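You operate a simulated robot arm through the tools that you are given. There is no shell and no other tool.

The job below is to be done with a simulated robot arm. You get a single attempt, and the scene is never put back.

JOB
Pile some things up. At the end: the purple log book from the counter top with the dye bottles is on the counter top with the test pipes, with the blue tape roll from there on top of it and the green stopper on top of that; the blue-topped cup is on the counter top with the test pipes; whatever was shut is shut again. Leave all else as you found it, and nothing knocked over. Set down upright: blue-topped cup.

The check looks at the end state, three seconds after you hand in, the way a careful person would. Anything else that was tipped, shoved, dropped, spilled or broken makes it a failure. A push-on lid holds only when it is set on centred and level and pressed home; a screw cap is set on level and turned clockwise until tight.

ROBOT AND FRAMES
A 6-joint arm with a two-finger gripper, fixed in place. Base frame: the origin is on the floor under the middle of its stand, x ahead of it, y to its left, z up; the work surface is at about z = 901. Units: mm, rad, N and s.
It reaches about 1572 mm from its shoulder. Its first joint turns from -2.897 to 2.897 rad. Payload 2.45 kg.
Tool frame: the origin (TCP) lies between the finger pads and is the grasp point; the fingertips stand 20 mm ahead of it; z points along the fingers, y is the line along which they close. The gripper opens to 140 mm; its body begins 168 mm behind the TCP.
Orientation is told as [roll, pitch, yaw] about the base's x, y, z axes, in that order, counted from this pose: with the fingers straight down and closing along the base's y, the tool's x points along the base's -x, its y along +y and its z along -z.

CONTROLS
- The arm moves only by the tool nudge_tool. Its argument "motion" is a list of rows, each a list of 3 entries, a list of its own where there are three numbers: the shift along the base's x, y, z in m, then the turn, a rotation vector about the base's x, y, z in rad, then the finger opening in m, from 0 to 0.14. In form: [[[dx, dy, dz], [ax, ay, az], hand], ...]. A call has 1 to 20 rows; each row is the pose to reach, as a shift and turn from the pose commanded when the call began. Each row takes 0.2 s and may step no farther than 50 mm and 0.15 rad from the row before; otherwise, or with a gripper value out of range, the whole call is refused. A pose out of reach is approached as far as the arm can. The call stops where the force on the tool passes 40 N (or 10 N more than at its start, if that is more) or the arm is blocked; 0.2 s more then pass. The fingers move at their own pace (about 45 mm/s each) and stop on an object; they squeeze with about 22 N. The grip force told is the motor's: it shows also when the fingers shut on nothing. Time passes only in rows, and 0.2 s behind the last, so rows that repeat a pose let the fingers close. It gives the time, the measured TCP pose, the force on the tool (base axes), the opening and the grip force at its end, in the units of the frame above (readings bear some noise), with the torque about the TCP (base axes, N m) and any sound that the robot's microphone picked up.
- Cameras (640 x 400 px; columns grow to the right, rows downward): "scene" is fixed at [399.1, 499.5, 1631.4]; the picture's right is [-0.75, -0.66, 0.00], its down [-0.42, 0.49, -0.76] and it looks along [0.50, -0.58, -0.65] (base axes); focal length 315 px, centre (320, 200). "wrist" rides on the gripper at [78, 11, -209] in the tool frame; the picture's right is [-0.14, 0.99, 0.00], its down [-0.92, -0.13, -0.37] and it looks along [-0.37, -0.05, 0.93] (tool axes); focal length 280 px, centre (320, 200). There is no depth. A picture from a camera that has moved, and an enlarged one, comes with that camera's place and axes in the base frame and with its lens.
- grab_frame(camera): a new picture of that camera. It takes no simulated time.
- enlarge(camera, box): a new picture of the part [left, top, right, bottom] of that camera's present view, enlarged. It takes no simulated time.
- job_done(): hands the job in; it is judged then, once.

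Nothing tells you positions but the pictures and the camera data. Unless the task says otherwise, let go and move clear before handing in.

The tools are called by a JSON object that holds its "api" and its "payload". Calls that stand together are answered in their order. nudge_tool: Moves the arm, as the interface text tells. Its arguments: {"type":"object","properties":{"motion":{"type":"array","items":{"type":"array"}}},"required":["motion"]} The other tools are called the same way: grab_frame (camera) takes a picture; enlarge (camera, box) takes an enlarged picture of a part of a camera's view; job_done () hands the job in.

At the start:

```text
clock: 0.0
ee_pos: [686.3, -186.2, 1133.1]
orientation: [-0.001, 0.0, 0.001]
force: [-0.8, 0.3, -0.3]
ft_torque: [0.02, 0.03, 0.02]
width: 140.0
gripper_force: 0.1
```

scene: 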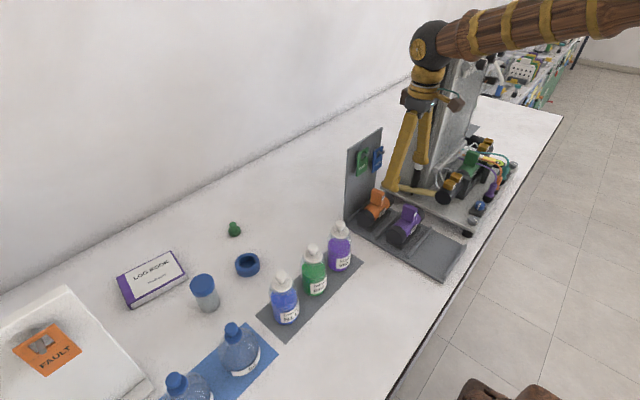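
wrist: 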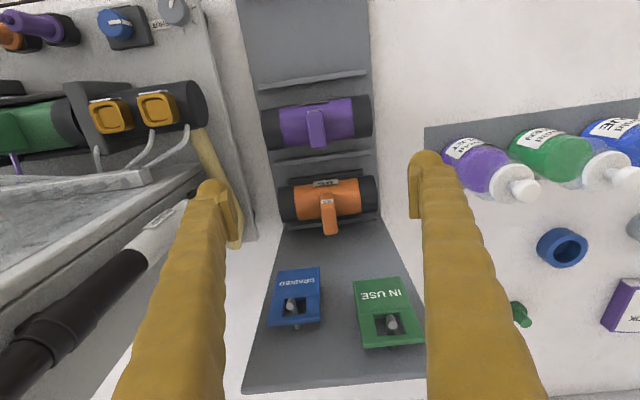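

I see a counter with a purple log book, a blue-topped cup, a blue ring, a green stopper and dye bottles near the scene camera; the test pipes are not identified yet. I'll look more closely before moving.

{"api": "enlarge", "payload": {"camera": "scene", "box": [80, 200, 400, 400]}}

{"api": "enlarge", "payload": {"camera": "scene", "box": [320, 20, 640, 220]}}

{"api": "grab_frame", "payload": {"camera": "wrist"}}

```text
2.00 times, centred on (240, 300) of scene
camera zoom: at [399.1, 499.5, 1631.4], right [-0.75, -0.66, 0.0], down [-0.42, 0.49, -0.76], along [0.5, -0.58, -0.65], focal length 630 px, centre (480, 0)
```

zoom: 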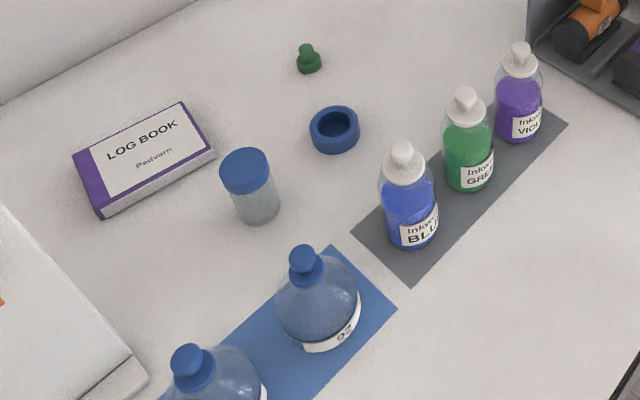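

```text
2.00 times, centred on (480, 120) of scene
camera zoom: at [399.1, 499.5, 1631.4], right [-0.75, -0.66, 0.0], down [-0.42, 0.49, -0.76], along [0.5, -0.58, -0.65], focal length 630 px, centre (0, 360)
```

zoom: 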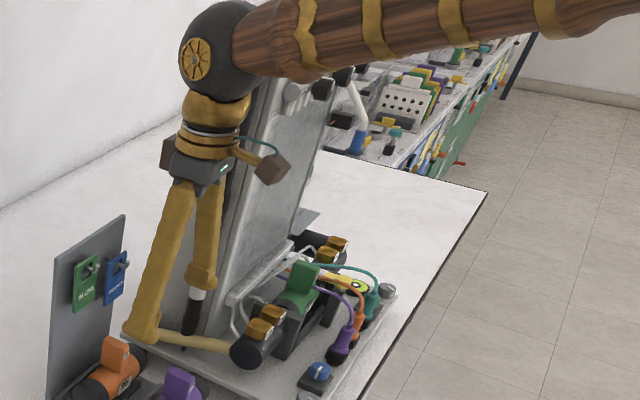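

```text
taken
camera wrist: at [608.5, -174.9, 1342.1], right [0.14, 0.99, 0.0], down [0.92, -0.13, 0.37], along [0.37, -0.05, -0.93], focal length 280 px, centre (320, 200)
```

wrist: 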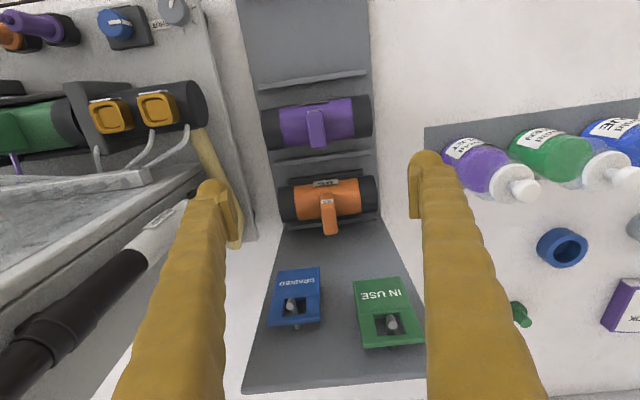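

The objects to move lie around x 0.9–1.1 m, y 0.1–0.4 m. I need to find the counter top with test pipes, so I'll zoom in on the current views first.

{"api": "enlarge", "payload": {"camera": "wrist", "box": [240, 60, 440, 260]}}

{"api": "enlarge", "payload": {"camera": "wrist", "box": [0, 0, 240, 240]}}

{"api": "enlarge", "payload": {"camera": "scene", "box": [460, 20, 620, 140]}}

{"api": "enlarge", "payload": {"camera": "scene", "box": [0, 240, 240, 400]}}

```text
2.00 times, centred on (340, 160) of wrist
camera zoom: at [608.5, -174.9, 1342.1], right [0.14, 0.99, 0.0], down [0.92, -0.13, 0.37], along [0.37, -0.05, -0.93], focal length 561 px, centre (280, 280)
```

zoom: 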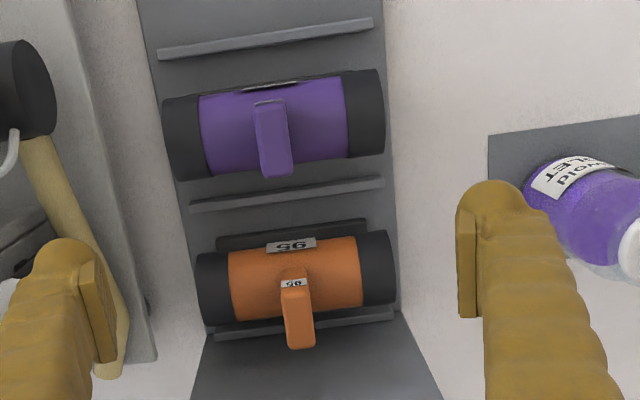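

```text
1.67 times, centred on (120, 120) of wrist
camera zoom: at [608.5, -174.9, 1342.1], right [0.14, 0.99, 0.0], down [0.92, -0.13, 0.37], along [0.37, -0.05, -0.93], focal length 467 px, centre (653, 333)
```

zoom: 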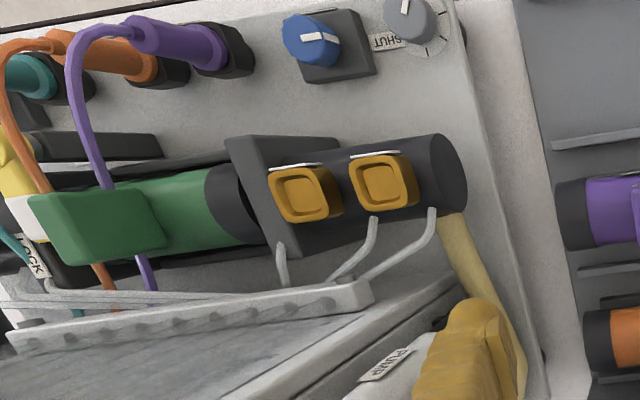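

```text
3.33 times, centred on (540, 80) of scene
camera zoom: at [399.1, 499.5, 1631.4], right [-0.75, -0.66, 0.0], down [-0.42, 0.49, -0.76], along [0.5, -0.58, -0.65], focal length 1050 px, centre (-413, 600)
```

zoom: 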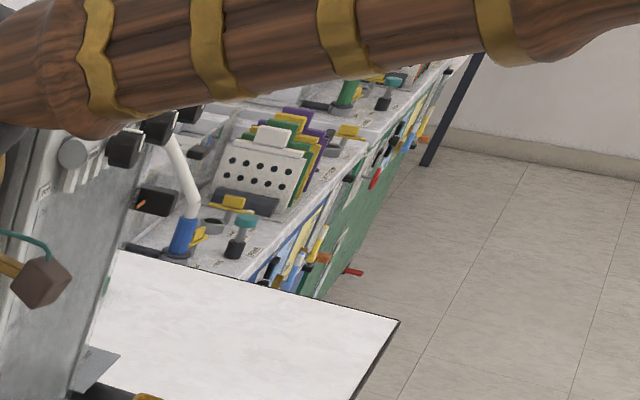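

```text
2.50 times, centred on (120, 320) of scene
camera zoom: at [399.1, 499.5, 1631.4], right [-0.75, -0.66, 0.0], down [-0.42, 0.49, -0.76], along [0.5, -0.58, -0.65], focal length 788 px, centre (820, -100)
```

zoom: 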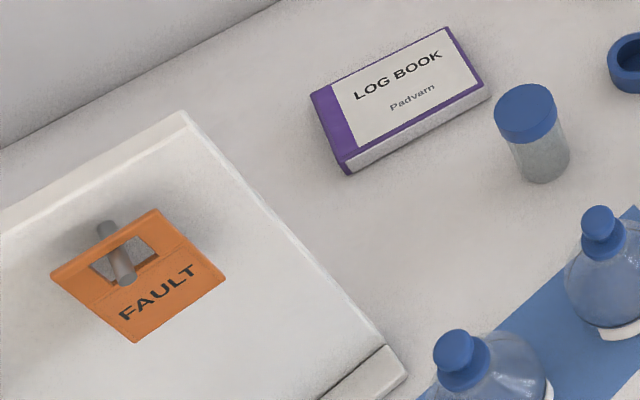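

The counter appears to carry a rack with purple and orange pipe-like cylinders next to the apparatus. I'll raise the arm for a wider survey to determine which counter top is which.

{"api": "nudge_tool", "payload": {"motion": [[[0, 0, 0.05], [0, 0, 0], 0.14], [[0, 0, 0.1], [0, 0, 0], 0.14], [[0, 0, 0.15], [0, 0, 0], 0.14], [[0, 0, 0.2], [0, 0, 0], 0.14], [[0, 0, 0.25], [0, 0, 0], 0.14], [[0, 0, 0.3], [0, 0, 0], 0.14], [[0, 0.05, 0.3], [0, 0, 0], 0.14], [[0, 0.1, 0.3], [0, 0, 0], 0.14], [[0, 0.15, 0.3], [0, 0, 0], 0.14], [[0, 0.2, 0.3], [0, 0, 0], 0.14]]}}

```text
clock: 2.2
ee_pos: [685.9, 15.2, 1433.6]
orientation: [0.0, 0.0, -0.001]
force: [0.3, 0.3, -0.2]
ft_torque: [-0.05, 0.04, 0.04]
width: 140.1
gripper_force: 0.1
```

{"api": "grab_frame", "payload": {"camera": "wrist"}}

{"api": "grab_frame", "payload": {"camera": "scene"}}

```text
taken
camera wrist: at [608.9, 26.3, 1642.2], right [0.14, 0.99, 0.0], down [0.92, -0.13, 0.37], along [0.37, -0.05, -0.93], focal length 280 px, centre (320, 200)
```

wrist: 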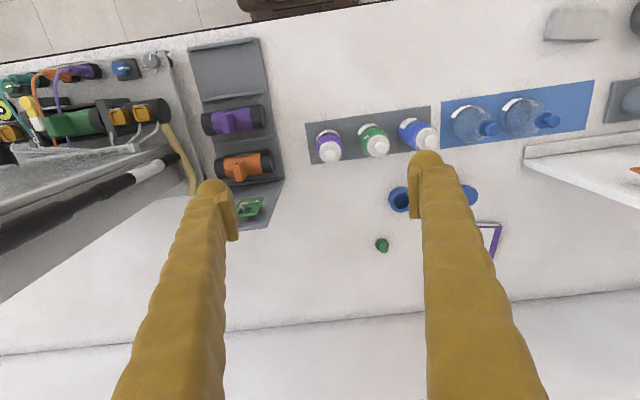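

```text
taken
```

scene: 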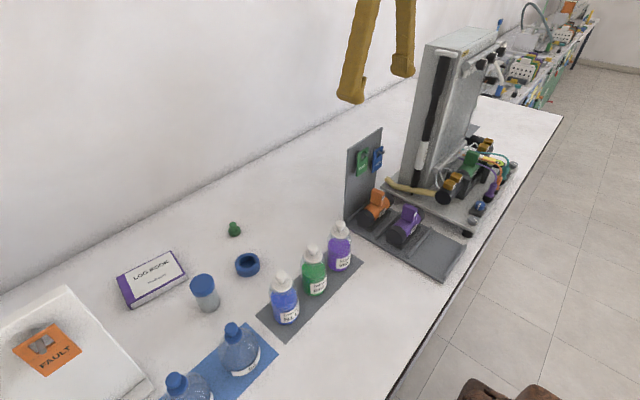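

I see the whole near counter: apparatus with pipes in a rack at right, then dye bottles, flasks, and a white device at left. I'll turn the camera to look left and behind.

{"api": "nudge_tool", "payload": {"motion": [[[0, 0, 0.0], [0, 0, 0.15], 0.14], [[0, 0, 0.0], [0, 0, 0.3], 0.14], [[0, 0, 0.0], [0, 0, 0.45], 0.14], [[0, 0, 0.0], [0, 0, 0.6], 0.14], [[0, 0, 0.0], [0, 0, 0.75], 0.14], [[0, 0, 0.0], [0, 0, 0.9], 0.14], [[0, 0, 0.0], [0, 0, 1.05], 0.14], [[0, 0, 0.0], [0, 0, 1.2], 0.14], [[0, 0, 0.0], [0, 0, 1.35], 0.14], [[0, 0, 0.0], [0, 0, 1.5], 0.14]]}}

```text
clock: 4.4
ee_pos: [685.7, 13.2, 1432.2]
orientation: [0.0, 0.001, 1.502]
force: [0.1, 0.6, -0.1]
ft_torque: [-0.02, 0.0, 0.01]
width: 140.1
gripper_force: 0.0
```

The tool now faces left; I tilt it up toward +y to see more.

{"api": "nudge_tool", "payload": {"motion": [[[0, 0, 0.0], [0.15, 0, 0], 0.14], [[0, 0, 0.0], [0.3, 0, 0], 0.14], [[0, 0, 0.0], [0.45, 0, 0], 0.14], [[0, 0, 0.0], [0.6, 0, 0], 0.14], [[0, 0, 0.0], [0.7, 0, 0], 0.14]]}}

{"api": "grab_frame", "payload": {"camera": "wrist"}}

```text
clock: 5.6
ee_pos: [686.4, 13.5, 1433.1]
orientation: [0.057, -0.699, 1.478]
force: [0.0, 0.3, -0.6]
ft_torque: [-0.03, 0.0, 0.0]
width: 139.7
gripper_force: 0.1
```

```text
taken
camera wrist: at [670.2, -179.9, 1543.4], right [-0.98, 0.16, 0.13], down [0.19, 0.46, 0.87], along [0.08, 0.88, -0.48], focal length 280 px, centre (320, 200)
```

wrist: 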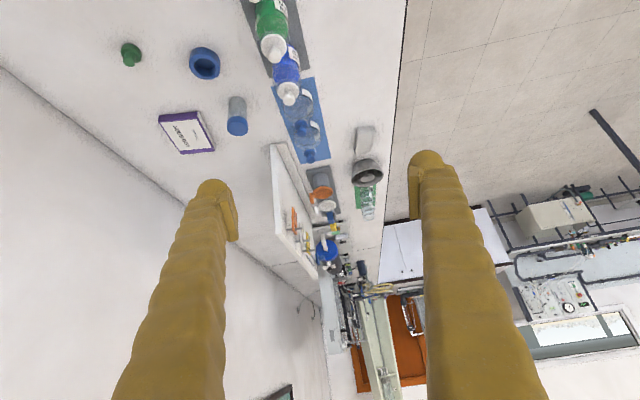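

The picture is upside-down but shows more of the counter on the left with further equipment. I'll zoom in there.

{"api": "enlarge", "payload": {"camera": "wrist", "box": [240, 120, 440, 320]}}

{"api": "enlarge", "payload": {"camera": "wrist", "box": [380, 160, 640, 400]}}

```text
2.00 times, centred on (340, 220) of wrist
camera zoom: at [670.2, -179.9, 1543.4], right [-0.98, 0.16, 0.13], down [0.19, 0.46, 0.87], along [0.08, 0.88, -0.48], focal length 561 px, centre (280, 160)
```

zoom: 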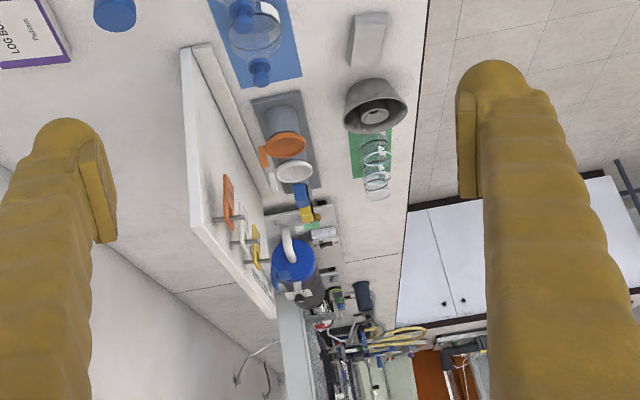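

```text
1.67 times, centred on (510, 280) of wrist
camera zoom: at [670.2, -179.9, 1543.4], right [-0.98, 0.16, 0.13], down [0.19, 0.46, 0.87], along [0.08, 0.88, -0.48], focal length 467 px, centre (3, 67)
```

zoom: 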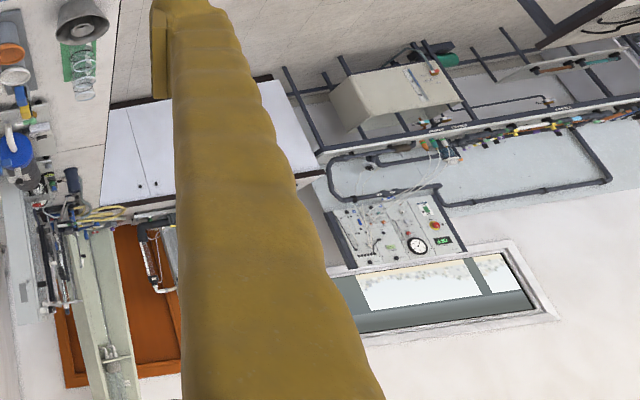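

The counter continues left with a sink-like area and other gear. I'll keep turning the camera toward the back (-x) to see if there is another counter.

{"api": "nudge_tool", "payload": {"motion": [[[0, 0, 0.0], [0, 0, 0.15], 0.14], [[0, 0, 0.0], [0, 0, 0.3], 0.14], [[0, 0, 0.0], [0, 0, 0.45], 0.14], [[0, 0, 0.0], [0, 0, 0.6], 0.14], [[0, 0, 0.0], [0, 0, 0.75], 0.14], [[0, 0, 0.0], [0, 0, 0.9], 0.14], [[0, 0, 0.0], [0, 0, 1.05], 0.14], [[0, 0, 0.0], [0, 0, 1.2], 0.14]]}}

{"api": "grab_frame", "payload": {"camera": "wrist"}}

```text
clock: 7.4
ee_pos: [641.6, 41.2, 1299.2]
orientation: [0.025, -0.638, 2.683]
force: [0.6, 0.4, -0.2]
ft_torque: [0.02, -0.01, -0.02]
width: 140.2
gripper_force: 0.0
out of reach, approached as far as the arm can: row 3, 4, 5, 6, 7, 8
```

```text
taken
camera wrist: at [807.5, -46.7, 1421.4], right [-0.52, -0.85, 0.1], down [-0.41, 0.35, 0.84], along [-0.75, 0.4, -0.53], focal length 280 px, centre (320, 200)
```

wrist: 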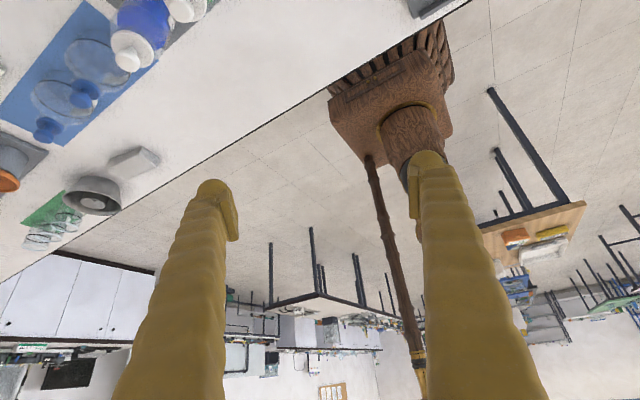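

Behind the robot there are only distant tables out of reach, so the target must be on this counter run. I'll swing back and look to the right (-y) side.

{"api": "nudge_tool", "payload": {"motion": [[[0, 0, 0.0], [0, 0, -0.15], 0.14], [[0, 0, 0.0], [0, 0, -0.3], 0.14], [[0, 0, 0.0], [0, 0, -0.45], 0.14], [[0, 0, 0.0], [0, 0, -0.6], 0.14], [[0, 0, 0.0], [0, 0, -0.75], 0.14], [[0, 0, 0.0], [0, 0, -0.9], 0.14], [[0, 0, 0.0], [0, 0, -1.05], 0.14], [[0, 0, 0.0], [0, 0, -1.2], 0.14]]}}

```text
clock: 9.2
ee_pos: [641.0, 40.1, 1299.0]
orientation: [0.024, -0.639, 1.48]
force: [-0.1, 0.2, 0.0]
ft_torque: [0.02, 0.0, 0.02]
width: 140.2
gripper_force: 0.0
```

Now I level the tool, raise it and yaw back past forward toward -y.

{"api": "nudge_tool", "payload": {"motion": [[[0, 0, 0.04], [-0.15, 0, 0], 0.14], [[0, 0, 0.08], [-0.3, 0, 0], 0.14], [[0, 0, 0.12], [-0.45, 0, 0], 0.14], [[0, 0, 0.15], [-0.6, 0, 0], 0.14], [[0, 0, 0.15], [-0.64, 0, 0], 0.14]]}}

{"api": "nudge_tool", "payload": {"motion": [[[0, 0, 0.0], [0, 0, -0.15], 0.14], [[0, 0, 0.0], [0, 0, -0.3], 0.14], [[0, 0, 0.0], [0, 0, -0.45], 0.14], [[0, 0, 0.0], [0, 0, -0.6], 0.14], [[0, 0, 0.0], [0, 0, -0.75], 0.14], [[0, 0, 0.0], [0, 0, -0.9], 0.14], [[0, 0, 0.0], [0, 0, -1.05], 0.14], [[0, 0, 0.0], [0, 0, -1.2], 0.14], [[0, 0, 0], [0, 0, -1.35], 0.14], [[0, 0, 0], [0, 0, -1.48], 0.14]]}}

{"api": "grab_frame", "payload": {"camera": "wrist"}}

```text
clock: 10.4
ee_pos: [641.2, 40.3, 1448.3]
orientation: [-0.03, 0.001, 1.499]
force: [0.6, 0.2, 0.6]
ft_torque: [-0.04, 0.02, -0.01]
width: 140.1
gripper_force: 0.2
```

```text
clock: 12.6
ee_pos: [640.8, 41.2, 1447.5]
orientation: [-0.031, -0.001, 0.017]
force: [-0.5, 0.4, 0.3]
ft_torque: [-0.01, -0.02, 0.0]
width: 140.3
gripper_force: 0.1
```

```text
taken
camera wrist: at [562.9, 56.6, 1657.6], right [0.12, 0.99, -0.03], down [0.92, -0.1, 0.37], along [0.37, -0.07, -0.93], focal length 280 px, centre (320, 200)
```

wrist: 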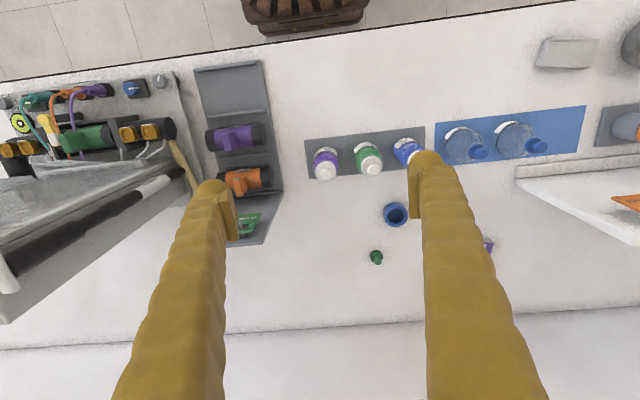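

Now yawing toward -y and tilting to see the right end of the counter.

{"api": "nudge_tool", "payload": {"motion": [[[0, 0, 0.0], [0, 0, -0.15], 0.14], [[0, 0, 0.0], [0, 0, -0.3], 0.14], [[0, 0, 0.0], [0, 0, -0.45], 0.14], [[0, 0, 0.0], [0, 0, -0.6], 0.14], [[0, 0, 0.0], [0, 0, -0.75], 0.14], [[0, 0, 0.0], [0, 0, -0.9], 0.14], [[0, 0, 0.0], [0, 0, -1.05], 0.14], [[0, 0, 0.0], [0, 0, -1.2], 0.14], [[0, 0, 0], [0, 0, -1.35], 0.14], [[0, 0, 0], [0, 0, -1.5], 0.14]]}}

{"api": "nudge_tool", "payload": {"motion": [[[0, 0, 0.04], [-0.15, 0, 0], 0.14], [[0, 0, 0.08], [-0.3, 0, 0], 0.14], [[0, 0, 0.12], [-0.45, 0, 0], 0.14], [[0, 0, 0.15], [-0.6, 0, 0], 0.14]]}}

{"api": "grab_frame", "payload": {"camera": "wrist"}}

```text
clock: 14.8
ee_pos: [639.5, 40.1, 1447.5]
orientation: [-0.028, 0.0, -1.483]
force: [-0.4, -0.1, -0.3]
ft_torque: [0.04, -0.02, 0.0]
width: 140.0
gripper_force: 0.1
```

```text
clock: 15.8
ee_pos: [639.3, 24.4, 1569.3]
orientation: [-0.071, -0.6, -1.461]
force: [-0.5, 0.7, -0.6]
ft_torque: [0.0, -0.02, 0.0]
width: 140.0
gripper_force: 0.1
out of reach, approached as far as the arm can: row 3, 4
```

```text
taken
camera wrist: at [646.3, 208.3, 1697.9], right [1.0, -0.05, 0.02], down [-0.04, -0.55, 0.83], along [-0.03, -0.83, -0.56], focal length 280 px, centre (320, 200)
```

wrist: 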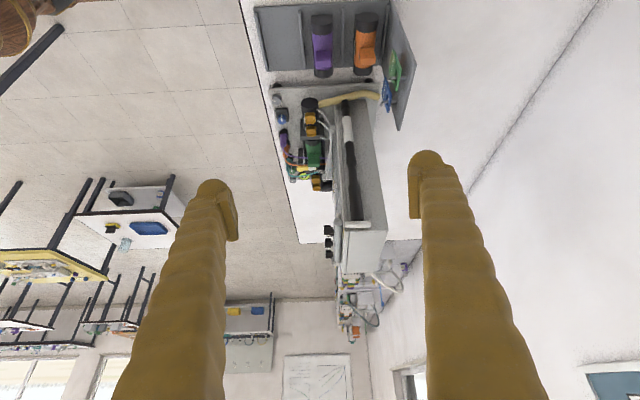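

The rack with purple/orange pipes sits beside the apparatus; I'll zoom to check for a counter seam and anything behind the apparatus.

{"api": "enlarge", "payload": {"camera": "wrist", "box": [240, 0, 420, 150]}}

{"api": "enlarge", "payload": {"camera": "wrist", "box": [260, 140, 440, 360]}}

{"api": "enlarge", "payload": {"camera": "scene", "box": [220, 120, 480, 400]}}

```text
2.67 times, centred on (330, 75) of wrist
camera zoom: at [646.3, 208.3, 1697.9], right [1.0, -0.05, 0.02], down [-0.04, -0.55, 0.83], along [-0.03, -0.83, -0.56], focal length 748 px, centre (293, 533)
```

zoom: 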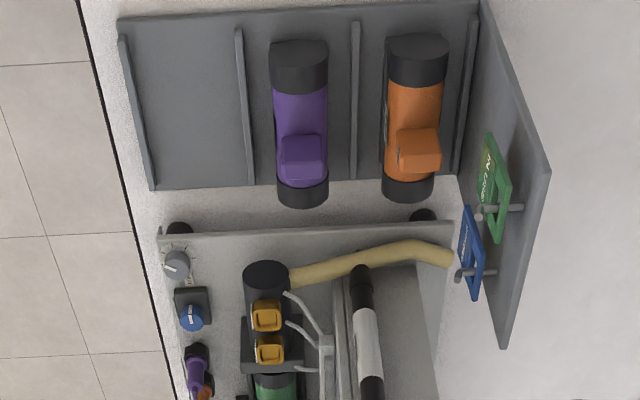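

```text
1.82 times, centred on (350, 250) of wrist
camera zoom: at [646.3, 208.3, 1697.9], right [1.0, -0.05, 0.02], down [-0.04, -0.55, 0.83], along [-0.03, -0.83, -0.56], focal length 510 px, centre (266, 109)
```

zoom: 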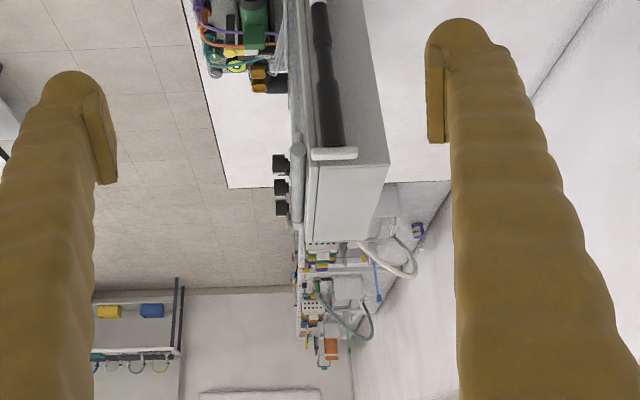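

```text
1.43 times, centred on (350, 260) of scene
camera zoom: at [399.1, 499.5, 1631.4], right [-0.75, -0.66, 0.0], down [-0.42, 0.49, -0.76], along [0.5, -0.58, -0.65], focal length 450 px, centre (277, 114)
```

zoom: 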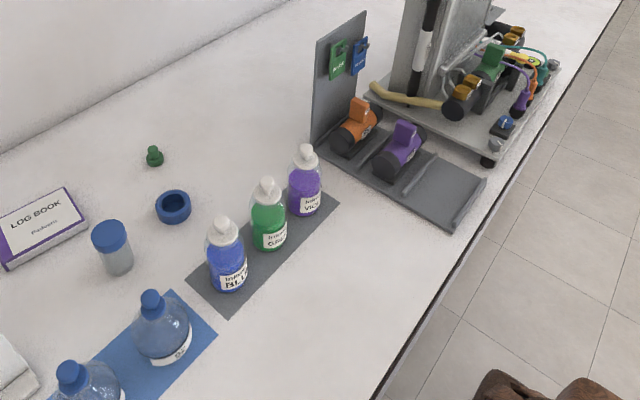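

The counter is one long run with the pipe rack beside the apparatus at right; I also want a closer look at the left portion beyond the white tag board. Turning back and moving to the left.

{"api": "nudge_tool", "payload": {"motion": [[[0, 0, -0.02], [0.15, 0, 0], 0.14], [[0, 0, -0.04], [0.3, 0, 0], 0.14], [[0, 0, -0.06], [0.45, 0, 0], 0.14], [[0, 0, -0.08], [0.6, 0, 0], 0.14]]}}

{"api": "nudge_tool", "payload": {"motion": [[[0, 0, 0.0], [0, 0, 0.15], 0.14], [[0, 0, 0.0], [0, 0, 0.3], 0.14], [[0, 0, 0.0], [0, 0, 0.45], 0.14], [[0, 0, 0.0], [0, 0, 0.6], 0.14], [[0, 0, 0.0], [0, 0, 0.75], 0.14], [[0, 0, 0.0], [0, 0, 0.9], 0.14], [[0, 0, 0.0], [0, 0, 1.05], 0.14], [[0, 0, 0.0], [0, 0, 1.2], 0.14], [[0, 0, 0], [0, 0, 1.35], 0.14], [[0, 0, 0], [0, 0, 1.48], 0.14], [[0, 0.05, 0], [0, 0, 1.48], 0.14], [[0, 0.1, 0], [0, 0, 1.48], 0.14], [[0, 0.15, 0], [0, 0, 1.48], 0.14], [[0, 0.2, 0], [0, 0, 1.48], 0.14], [[0, 0.25, 0], [0, 0, 1.48], 0.14], [[0, 0.3, 0], [0, 0, 1.48], 0.14], [[0, 0.35, 0], [0, 0, 1.48], 0.14], [[0, 0.4, 0], [0, 0, 1.48], 0.14], [[0, 0.45, 0], [0, 0, 1.48], 0.14], [[0, 0.5, 0], [0, 0, 1.48], 0.14]]}}

{"api": "grab_frame", "payload": {"camera": "wrist"}}

```text
clock: 16.8
ee_pos: [639.3, 24.5, 1490.1]
orientation: [-0.028, 0.001, -1.481]
force: [0.0, 0.0, 1.3]
ft_torque: [0.03, 0.0, -0.04]
width: 140.1
gripper_force: 0.1
```

```text
clock: 21.0
ee_pos: [638.0, 525.4, 1492.1]
orientation: [-0.026, -0.002, -0.002]
force: [-0.4, -0.7, 1.8]
ft_torque: [0.11, -0.14, -0.02]
width: 139.9
gripper_force: 0.1
```

```text
taken
camera wrist: at [560.9, 542.6, 1701.5], right [0.14, 0.99, -0.03], down [0.92, -0.12, 0.37], along [0.37, -0.08, -0.93], focal length 280 px, centre (320, 200)
```

wrist: 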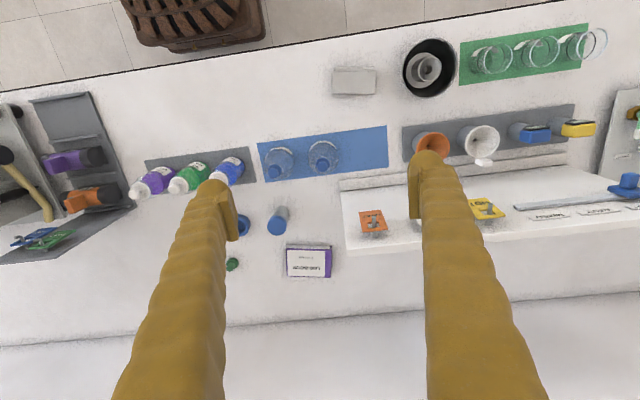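

All of this looks like one counter top; the only pipe-like items are the rack near the apparatus. To be certain, I'll check the hidden part to the right of the apparatus, moving in front of it at a safe distance.

{"api": "nudge_tool", "payload": {"motion": [[[-0.02, -0.045, 0], [0, 0, 0], 0.14], [[-0.04, -0.09, 0], [0, 0, 0], 0.14], [[-0.06, -0.135, 0], [0, 0, 0], 0.14], [[-0.08, -0.18, 0], [0, 0, 0], 0.14], [[-0.1, -0.225, 0], [0, 0, 0], 0.14], [[-0.12, -0.27, 0], [0, 0, 0], 0.14], [[-0.14, -0.315, 0], [0, 0, 0], 0.14], [[-0.16, -0.36, 0], [0, 0, 0], 0.14], [[-0.18, -0.405, 0], [0, 0, 0], 0.14], [[-0.19, -0.45, 0], [0, 0, 0], 0.14], [[-0.19, -0.5, 0], [0, 0, 0], 0.14], [[-0.19, -0.55, 0], [0, 0, 0], 0.14], [[-0.19, -0.6, 0], [0, 0, 0], 0.14], [[-0.19, -0.65, 0], [0, 0, 0], 0.14], [[-0.19, -0.7, 0], [0, 0, 0], 0.14], [[-0.19, -0.75, 0], [0, 0, 0], 0.14], [[-0.19, -0.8, 0], [0, 0, 0], 0.14], [[-0.19, -0.85, 0], [0, 0, 0], 0.14], [[-0.19, -0.9, 0], [0, 0, 0], 0.14], [[-0.19, -0.95, 0], [0, 0, 0], 0.14]]}}

{"api": "nudge_tool", "payload": {"motion": [[[0, -0.05, 0], [0, 0, 0], 0.14], [[0, -0.1, 0], [0, 0, 0], 0.14], [[0, -0.15, 0], [0, 0, 0], 0.14], [[0, -0.2, 0], [0, 0, 0], 0.14], [[0, -0.25, 0], [0, 0, 0], 0.14], [[0, -0.3, 0], [0, 0, 0], 0.14], [[0, -0.35, 0], [0, 0, 0], 0.14]]}}

{"api": "grab_frame", "payload": {"camera": "wrist"}}

```text
clock: 25.2
ee_pos: [448.6, -423.6, 1487.8]
orientation: [-0.03, -0.001, -0.003]
force: [-0.7, -0.1, -0.3]
ft_torque: [-0.08, -0.07, 0.01]
width: 139.6
gripper_force: 0.0
```

```text
clock: 26.8
ee_pos: [446.4, -770.2, 1483.3]
orientation: [-0.036, -0.006, -0.001]
force: [-0.2, 1.0, 0.8]
ft_torque: [-0.1, -0.06, 0.0]
width: 140.0
gripper_force: 0.2
out of reach, approached as far as the arm can: row 7
```

```text
taken
camera wrist: at [368.9, -751.8, 1693.4], right [0.14, 0.99, -0.04], down [0.92, -0.12, 0.38], along [0.37, -0.08, -0.93], focal length 280 px, centre (320, 200)
```

wrist: 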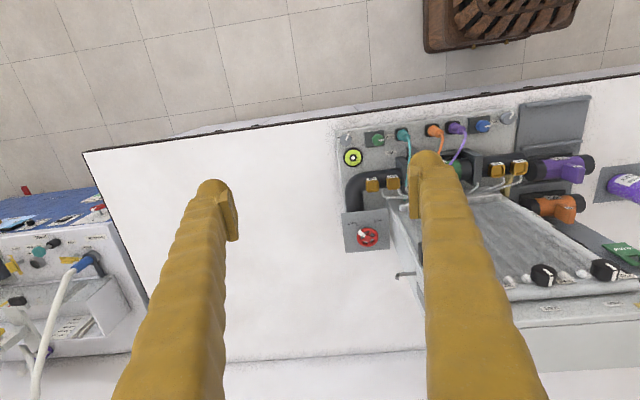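

The right end of the counter is empty; the test pipes are the purple/orange (and mounted green) pipes at about y −0.1 to −0.3 m. I'll return and get a closer look at the things to be moved.

{"api": "nudge_tool", "payload": {"motion": [[[0, 0.05, 0], [0.035, 0.005, 0], 0.14], [[0, 0.1, 0], [0.035, 0.005, 0], 0.14], [[0, 0.15, 0], [0.035, 0.005, 0], 0.14], [[0, 0.2, 0], [0.035, 0.005, 0], 0.14], [[0, 0.25, 0], [0.035, 0.005, 0], 0.14], [[0, 0.3, 0], [0.035, 0.005, 0], 0.14], [[0, 0.35, 0], [0.035, 0.005, 0], 0.14], [[0, 0.4, 0], [0.035, 0.005, 0], 0.14], [[0, 0.45, 0], [0.035, 0.005, 0], 0.14], [[0, 0.5, 0], [0.035, 0.005, 0], 0.14], [[0, 0.55, 0], [0.035, 0.005, 0], 0.14], [[0, 0.6, 0], [0.035, 0.005, 0], 0.14], [[0, 0.65, 0], [0.035, 0.005, 0], 0.14], [[0, 0.7, 0], [0.035, 0.005, 0], 0.14], [[0, 0.75, 0], [0.035, 0.005, 0], 0.14], [[0, 0.8, 0], [0.035, 0.005, 0], 0.14], [[0, 0.85, 0], [0.035, 0.005, 0], 0.14], [[0, 0.9, 0], [0.035, 0.005, 0], 0.14], [[0, 0.95, 0], [0.035, 0.005, 0], 0.14], [[0, 1.0, 0], [0.035, 0.005, 0], 0.14]]}}

{"api": "nudge_tool", "payload": {"motion": [[[0.04, 0, -0.02], [0, 0, 0], 0.14], [[0.08, 0, -0.04], [0, 0, 0], 0.14], [[0.12, 0, -0.06], [0, 0, 0], 0.14], [[0.16, 0, -0.08], [0, 0, 0], 0.14], [[0.2, 0, -0.1], [0, 0, 0], 0.14], [[0.24, 0, -0.12], [0, 0, 0], 0.14], [[0.28, 0, -0.14], [0, 0, 0], 0.14], [[0.32, 0, -0.16], [0, 0, 0], 0.14], [[0.36, 0, -0.18], [0, 0, 0], 0.14], [[0.4, 0, -0.2], [0, 0, 0], 0.14]]}}

{"api": "grab_frame", "payload": {"camera": "wrist"}}

```text
clock: 31.0
ee_pos: [446.2, 228.9, 1484.2]
orientation: [0.007, 0.003, 0.001]
force: [-0.3, -0.2, 1.0]
ft_torque: [0.01, -0.07, -0.01]
width: 140.2
gripper_force: 0.1
```

```text
clock: 33.2
ee_pos: [847.9, 229.9, 1283.9]
orientation: [0.006, 0.005, 0.0]
force: [-0.5, -2.1, 1.0]
ft_torque: [0.04, -0.13, 0.03]
width: 140.2
gripper_force: 0.1
```

```text
taken
camera wrist: at [770.8, 239.4, 1494.0], right [0.14, 0.99, 0.01], down [0.92, -0.13, 0.36], along [0.36, -0.04, -0.93], focal length 280 px, centre (320, 200)
```

wrist: 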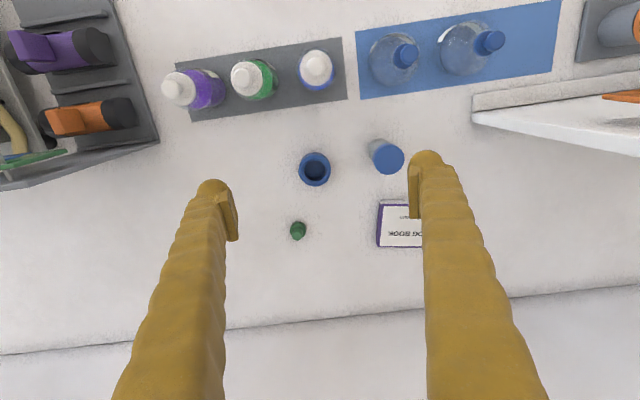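

{"api": "enlarge", "payload": {"camera": "wrist", "box": [240, 130, 440, 260]}}

{"api": "enlarge", "payload": {"camera": "wrist", "box": [0, 0, 240, 240]}}

{"api": "enlarge", "payload": {"camera": "scene", "box": [180, 210, 280, 320]}}

```text
3.08 times, centred on (340, 195) of wrist
camera zoom: at [770.8, 239.4, 1494.0], right [0.14, 0.99, 0.01], down [0.92, -0.13, 0.36], along [0.36, -0.04, -0.93], focal length 863 px, centre (258, 215)
```

zoom: 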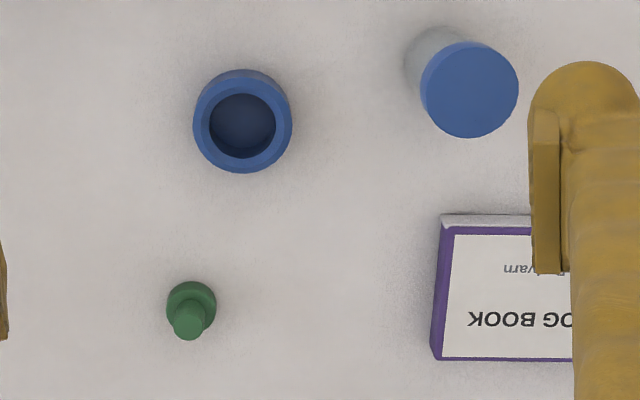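

```text
1.67 times, centred on (120, 120) of wrist
camera zoom: at [770.8, 239.4, 1494.0], right [0.14, 0.99, 0.01], down [0.92, -0.13, 0.36], along [0.36, -0.04, -0.93], focal length 467 px, centre (653, 333)
```

zoom: 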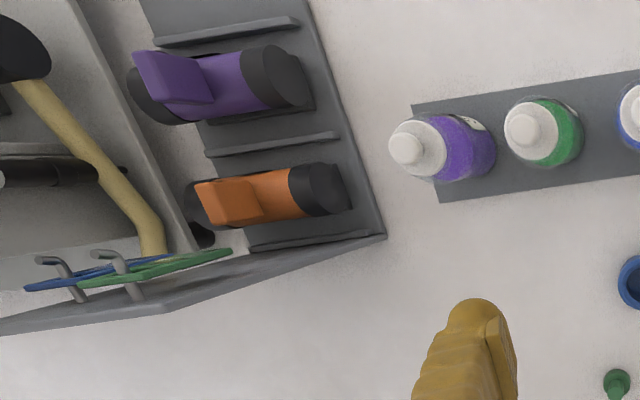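

```text
3.64 times, centred on (230, 265) of scene
camera zoom: at [399.1, 499.5, 1631.4], right [-0.75, -0.66, 0.0], down [-0.42, 0.49, -0.76], along [0.5, -0.58, -0.65], focal length 1146 px, centre (647, -36)
```

zoom: 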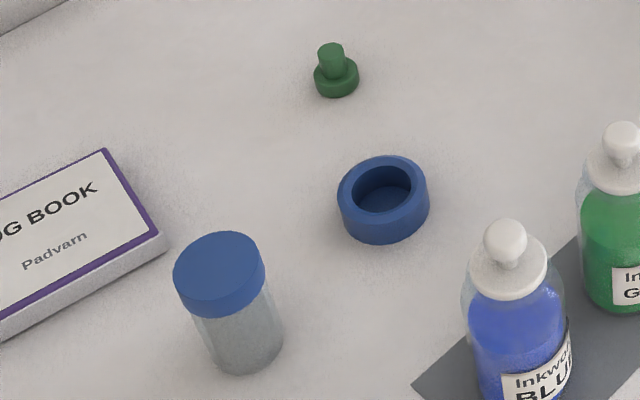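

The tape roll is about 66 mm across with a recess about 45 mm wide, the stopper about 38 mm across; I need a closer look at whether that recess has a floor. Descending a little for a closer view.

{"api": "nudge_tool", "payload": {"motion": [[[0, -0.01, -0.05], [0, 0, 0], 0.14], [[0, -0.02, -0.1], [0, 0, 0], 0.14], [[0, -0.02, -0.14], [0, 0, 0], 0.14]]}}

{"api": "grab_frame", "payload": {"camera": "wrist"}}

{"api": "enlarge", "payload": {"camera": "wrist", "box": [250, 120, 410, 260]}}

```text
refused: row 1 steps farther than a row can; nothing moved
```

```text
taken
camera wrist: at [770.8, 239.4, 1494.0], right [0.14, 0.99, 0.01], down [0.92, -0.13, 0.36], along [0.36, -0.04, -0.93], focal length 280 px, centre (320, 200)
```

wrist: 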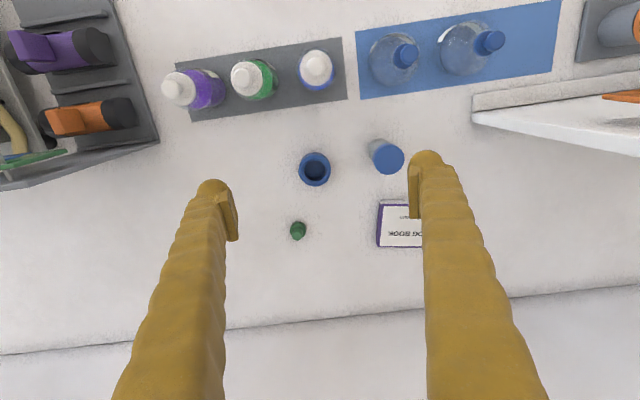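

```text
2.86 times, centred on (330, 190) of wrist
camera zoom: at [770.8, 239.4, 1494.0], right [0.14, 0.99, 0.01], down [0.92, -0.13, 0.36], along [0.36, -0.04, -0.93], focal length 801 px, centre (291, 229)
```

zoom: 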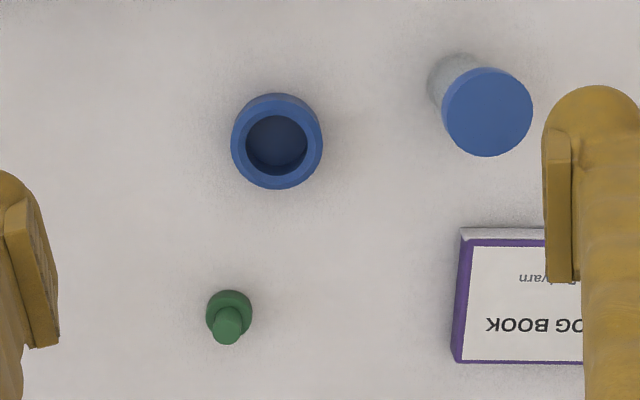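

The move was refused for step length; I'll use smaller steps.

{"api": "nudge_tool", "payload": {"motion": [[[0, -0.007, -0.045], [0, 0, 0], 0.14], [[0, -0.014, -0.09], [0, 0, 0], 0.14], [[0, -0.02, -0.13], [0, 0, 0], 0.14], [[0, -0.02, -0.15], [0, 0, 0], 0.14]]}}

{"api": "grab_frame", "payload": {"camera": "wrist"}}

{"api": "enlarge", "payload": {"camera": "wrist", "box": [250, 120, 410, 260]}}

```text
clock: 34.2
ee_pos: [847.1, 209.2, 1133.6]
orientation: [0.007, 0.002, -0.002]
force: [-0.5, 0.8, 0.0]
ft_torque: [0.01, -0.05, 0.0]
width: 139.9
gripper_force: 0.0
```

```text
taken
camera wrist: at [771.1, 219.1, 1343.5], right [0.14, 0.99, 0.01], down [0.92, -0.13, 0.36], along [0.36, -0.05, -0.93], focal length 280 px, centre (320, 200)
```

wrist: 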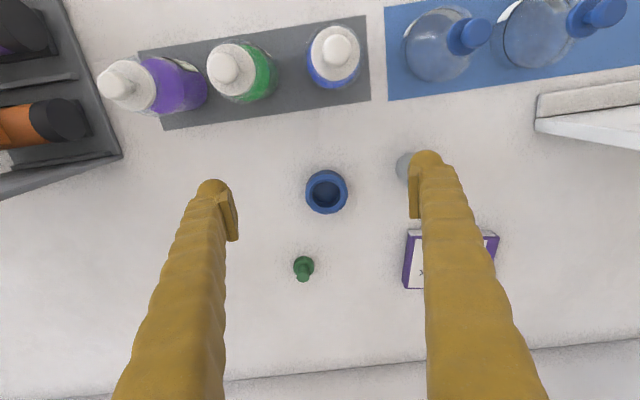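

```text
2.86 times, centred on (330, 190) of wrist
camera zoom: at [771.1, 219.1, 1343.5], right [0.14, 0.99, 0.01], down [0.92, -0.13, 0.36], along [0.36, -0.05, -0.93], focal length 801 px, centre (291, 229)
```

zoom: 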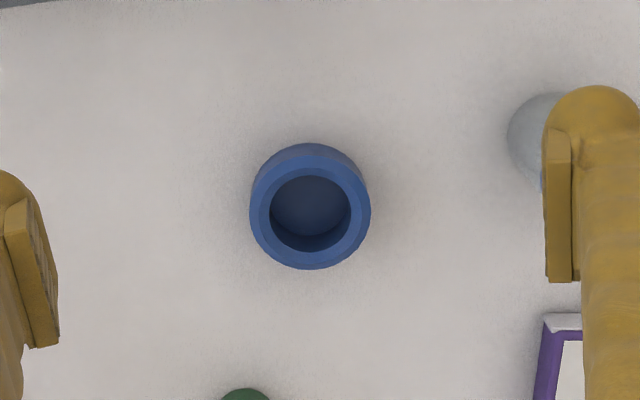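

The tape roll's recess has a blue floor and I see its size; the rack board ends at about x 0.83, y −0.105. Now I'll inspect the free counter area behind the rack board, where I plan to place the pile.

{"api": "nudge_tool", "payload": {"motion": [[[0, 0, 0.045], [0, 0, 0], 0.14], [[0, 0, 0.09], [0, 0, 0], 0.14], [[0, 0, 0.135], [0, 0, 0], 0.14], [[0, 0, 0.18], [0, 0, 0], 0.14], [[0, 0, 0.22], [0, 0, 0], 0.14], [[0, -0.045, 0.23], [0, 0, 0], 0.14], [[0, -0.09, 0.23], [0, 0, 0], 0.14], [[0, -0.135, 0.23], [0, 0, 0], 0.14], [[0, -0.18, 0.23], [0, 0, 0], 0.14], [[0, -0.225, 0.23], [0, 0, 0], 0.14], [[0, -0.27, 0.23], [0, 0, 0], 0.14], [[0, -0.31, 0.23], [0, 0, 0], 0.14]]}}

{"api": "grab_frame", "payload": {"camera": "wrist"}}

{"api": "grab_frame", "payload": {"camera": "scene"}}

```text
clock: 36.8
ee_pos: [847.6, -100.4, 1363.4]
orientation: [0.005, 0.004, -0.002]
force: [0.3, 1.1, 0.1]
ft_torque: [0.02, 0.02, 0.01]
width: 139.8
gripper_force: 0.0
```

```text
taken
camera wrist: at [771.0, -91.3, 1573.6], right [0.14, 0.99, 0.01], down [0.92, -0.13, 0.36], along [0.36, -0.05, -0.93], focal length 280 px, centre (320, 200)
```

wrist: 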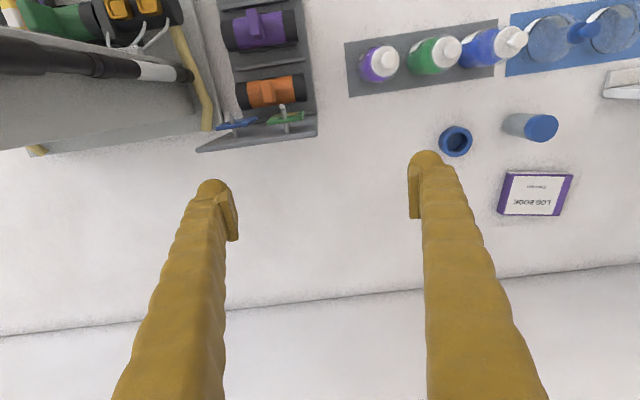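

```text
taken
```

scene: 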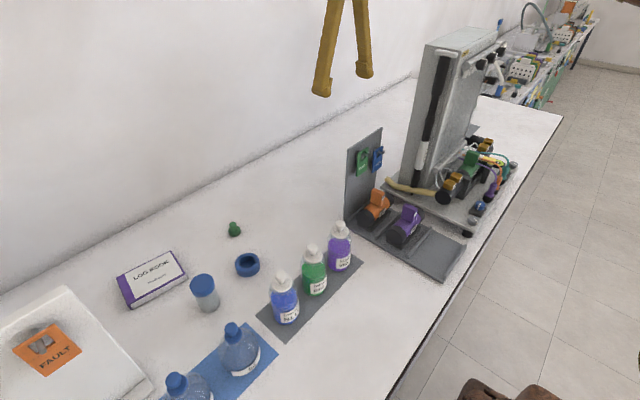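

The counter behind the pipe rack (x 0.85–1.3, y −0.1 to −0.35) is clear, so the pile goes at about (1.00, −0.16) and the cup at about (1.07, −0.30). Next I move above the log book with the jaws turned to span its short side.

{"api": "nudge_tool", "payload": {"motion": [[[0.0157, 0.0362, -0.0166], [0, 0, 0.1014], 0.14], [[0.0314, 0.0724, -0.0332], [0, 0, 0.2028], 0.14], [[0.0471, 0.1086, -0.0498], [0, 0, 0.3042], 0.14], [[0.0628, 0.1448, -0.0664], [0, 0, 0.4056], 0.14], [[0.0785, 0.181, -0.083], [0, 0, 0.507], 0.14], [[0.0942, 0.2172, -0.0996], [0, 0, 0.6084], 0.14], [[0.1099, 0.2534, -0.1162], [0, 0, 0.7098], 0.14], [[0.1256, 0.2896, -0.1328], [0, 0, 0.8112], 0.14], [[0.1413, 0.3258, -0.1494], [0, 0, 0.9126], 0.14], [[0.157, 0.362, -0.166], [0, 0, 1.014], 0.14], [[0.1727, 0.3982, -0.1826], [0, 0, 1.1154], 0.14], [[0.1884, 0.4344, -0.1992], [0, 0, 1.2168], 0.14], [[0.2041, 0.4706, -0.2158], [0, 0, 1.3182], 0.14], [[0.219, 0.507, -0.233], [0, 0, 1.42], 0.14]]}}

{"api": "grab_frame", "payload": {"camera": "wrist"}}

{"api": "grab_frame", "payload": {"camera": "scene"}}

```text
clock: 39.8
ee_pos: [1067.9, 406.7, 1131.2]
orientation: [0.005, 0.005, 1.419]
force: [-0.9, -0.1, 1.3]
ft_torque: [0.07, -0.05, -0.02]
width: 139.9
gripper_force: 0.0
```

```text
taken
camera wrist: at [1046.5, 331.8, 1342.7], right [-0.96, 0.28, 0.0], down [0.27, 0.89, 0.36], along [0.1, 0.35, -0.93], focal length 280 px, centre (320, 200)
```

wrist: 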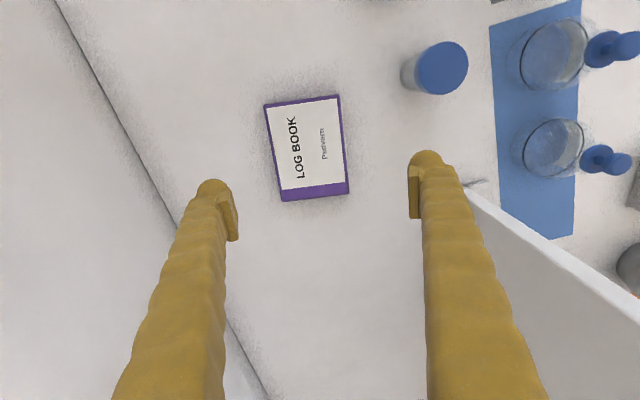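

```text
taken
```

scene: 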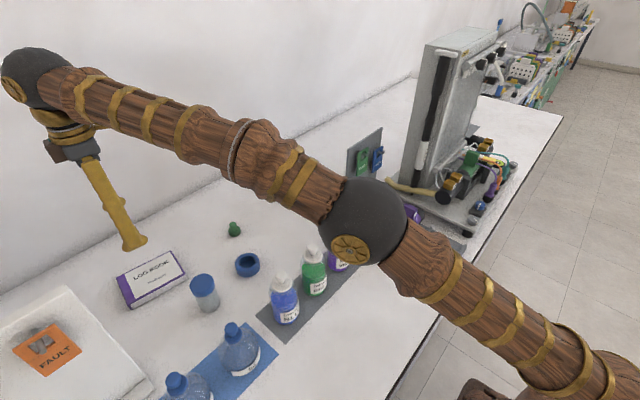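

The book's centre is about 18 mm further in x than the tool, aligned within a degree. I'll correct and lower the open jaws around it, then check before closing.

{"api": "nudge_tool", "payload": {"motion": [[[0.0177, 0.001, -0.03], [0, 0, -0.015], 0.14], [[0.0177, 0.001, -0.07], [0, 0, -0.015], 0.14], [[0.0177, 0.001, -0.11], [0, 0, -0.015], 0.14], [[0.0177, 0.001, -0.13], [0, 0, -0.015], 0.14], [[0.0177, 0.001, -0.15], [0, 0, -0.015], 0.14]]}}

{"api": "grab_frame", "payload": {"camera": "wrist"}}

```text
clock: 41.0
ee_pos: [1084.1, 407.5, 981.3]
orientation: [0.005, 0.007, 1.403]
force: [0.4, 0.8, 0.8]
ft_torque: [0.01, -0.01, 0.01]
width: 139.9
gripper_force: 0.1
```

```text
taken
camera wrist: at [1062.3, 333.5, 1191.1], right [-0.95, 0.3, 0.0], down [0.28, 0.89, 0.36], along [0.1, 0.35, -0.93], focal length 280 px, centre (320, 200)
```

wrist: 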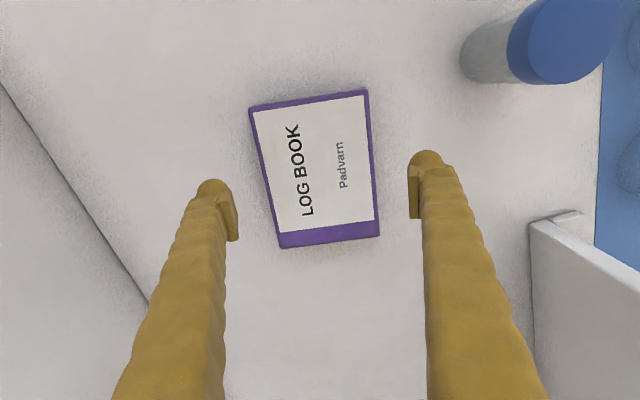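

The book is centred and aligned between the fingers. Lowering to just above the counter.

{"api": "nudge_tool", "payload": {"motion": [[[0, 0, -0.03], [0, 0, 0], 0.14], [[0, 0, -0.045], [0, 0, 0], 0.14], [[0, 0, -0.056], [0, 0, 0], 0.14]]}}

{"api": "grab_frame", "payload": {"camera": "wrist"}}

{"api": "enlarge", "payload": {"camera": "scene", "box": [80, 200, 240, 320]}}

```text
clock: 41.8
ee_pos: [1084.2, 408.2, 924.4]
orientation: [0.008, 0.005, 1.404]
force: [-0.6, -0.7, 0.0]
ft_torque: [0.0, 0.03, -0.01]
width: 140.1
gripper_force: 0.1
```

```text
taken
camera wrist: at [1062.5, 333.3, 1134.7], right [-0.95, 0.3, 0.01], down [0.28, 0.89, 0.36], along [0.1, 0.35, -0.93], focal length 280 px, centre (320, 200)
```

wrist: 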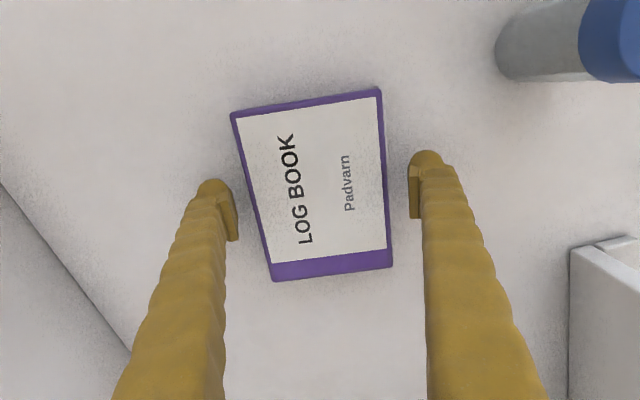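

```text
3.33 times, centred on (160, 260) of scene
camera zoom: at [399.1, 499.5, 1631.4], right [-0.75, -0.66, 0.0], down [-0.42, 0.49, -0.76], along [0.5, -0.58, -0.65], focal length 1050 px, centre (853, 0)
```

zoom: 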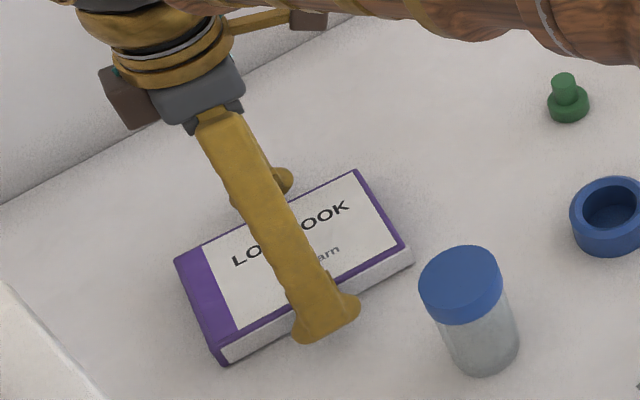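

Jaws straddle the book correctly; closing on it.

{"api": "nudge_tool", "payload": {"motion": [[[0, 0, 0], [0, 0, 0], 0.12], [[0, 0, 0], [0, 0, 0], 0.1], [[0, 0, 0], [0, 0, 0], 0.08], [[0, 0, 0], [0, 0, 0], 0.08], [[0, 0, 0], [0, 0, 0], 0.08]]}}

```text
clock: 43.0
ee_pos: [1085.0, 407.0, 923.9]
orientation: [0.007, 0.005, 1.404]
force: [0.0, 0.1, -0.3]
ft_torque: [-0.02, 0.0, 0.13]
width: 109.5
gripper_force: 22.0
```

Gripped at 109.5 mm with 22 N. Lifting slightly to check the hold.

{"api": "nudge_tool", "payload": {"motion": [[[0, 0, 0.01], [0, 0, 0], 0.08], [[0, 0, 0.025], [0, 0, 0], 0.08], [[0, 0, 0.05], [0, 0, 0], 0.08], [[0, 0, 0.08], [0, 0, 0], 0.08]]}}

{"api": "grab_frame", "payload": {"camera": "wrist"}}

{"api": "grab_frame", "payload": {"camera": "scene"}}

```text
clock: 44.0
ee_pos: [1083.2, 407.9, 1003.8]
orientation: [0.007, 0.008, 1.404]
force: [-0.3, 0.0, -3.5]
ft_torque: [0.0, 0.0, -0.05]
width: 109.5
gripper_force: 22.1
```

```text
taken
camera wrist: at [1063.0, 333.2, 1214.9], right [-0.95, 0.3, 0.01], down [0.28, 0.89, 0.36], along [0.1, 0.35, -0.93], focal length 280 px, centre (320, 200)
```

wrist: 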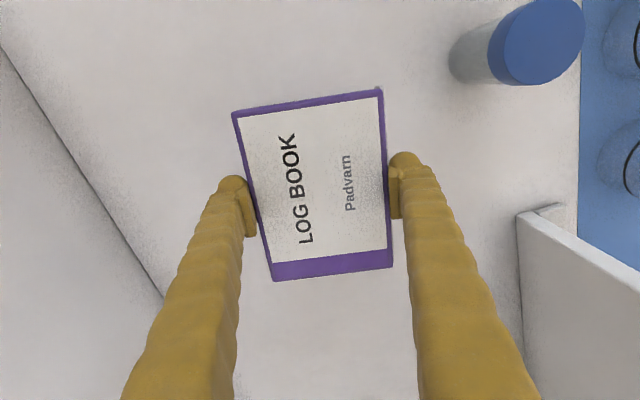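

```text
taken
```

scene: 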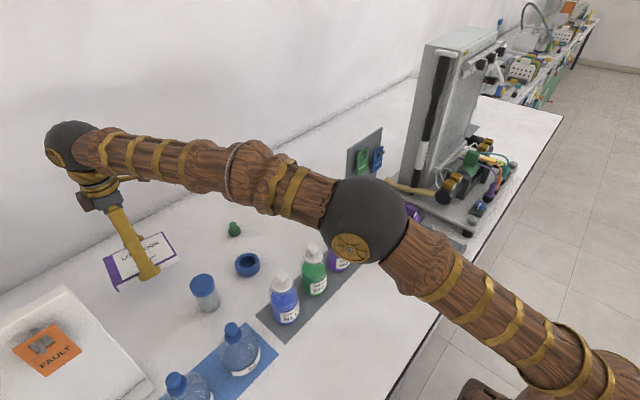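

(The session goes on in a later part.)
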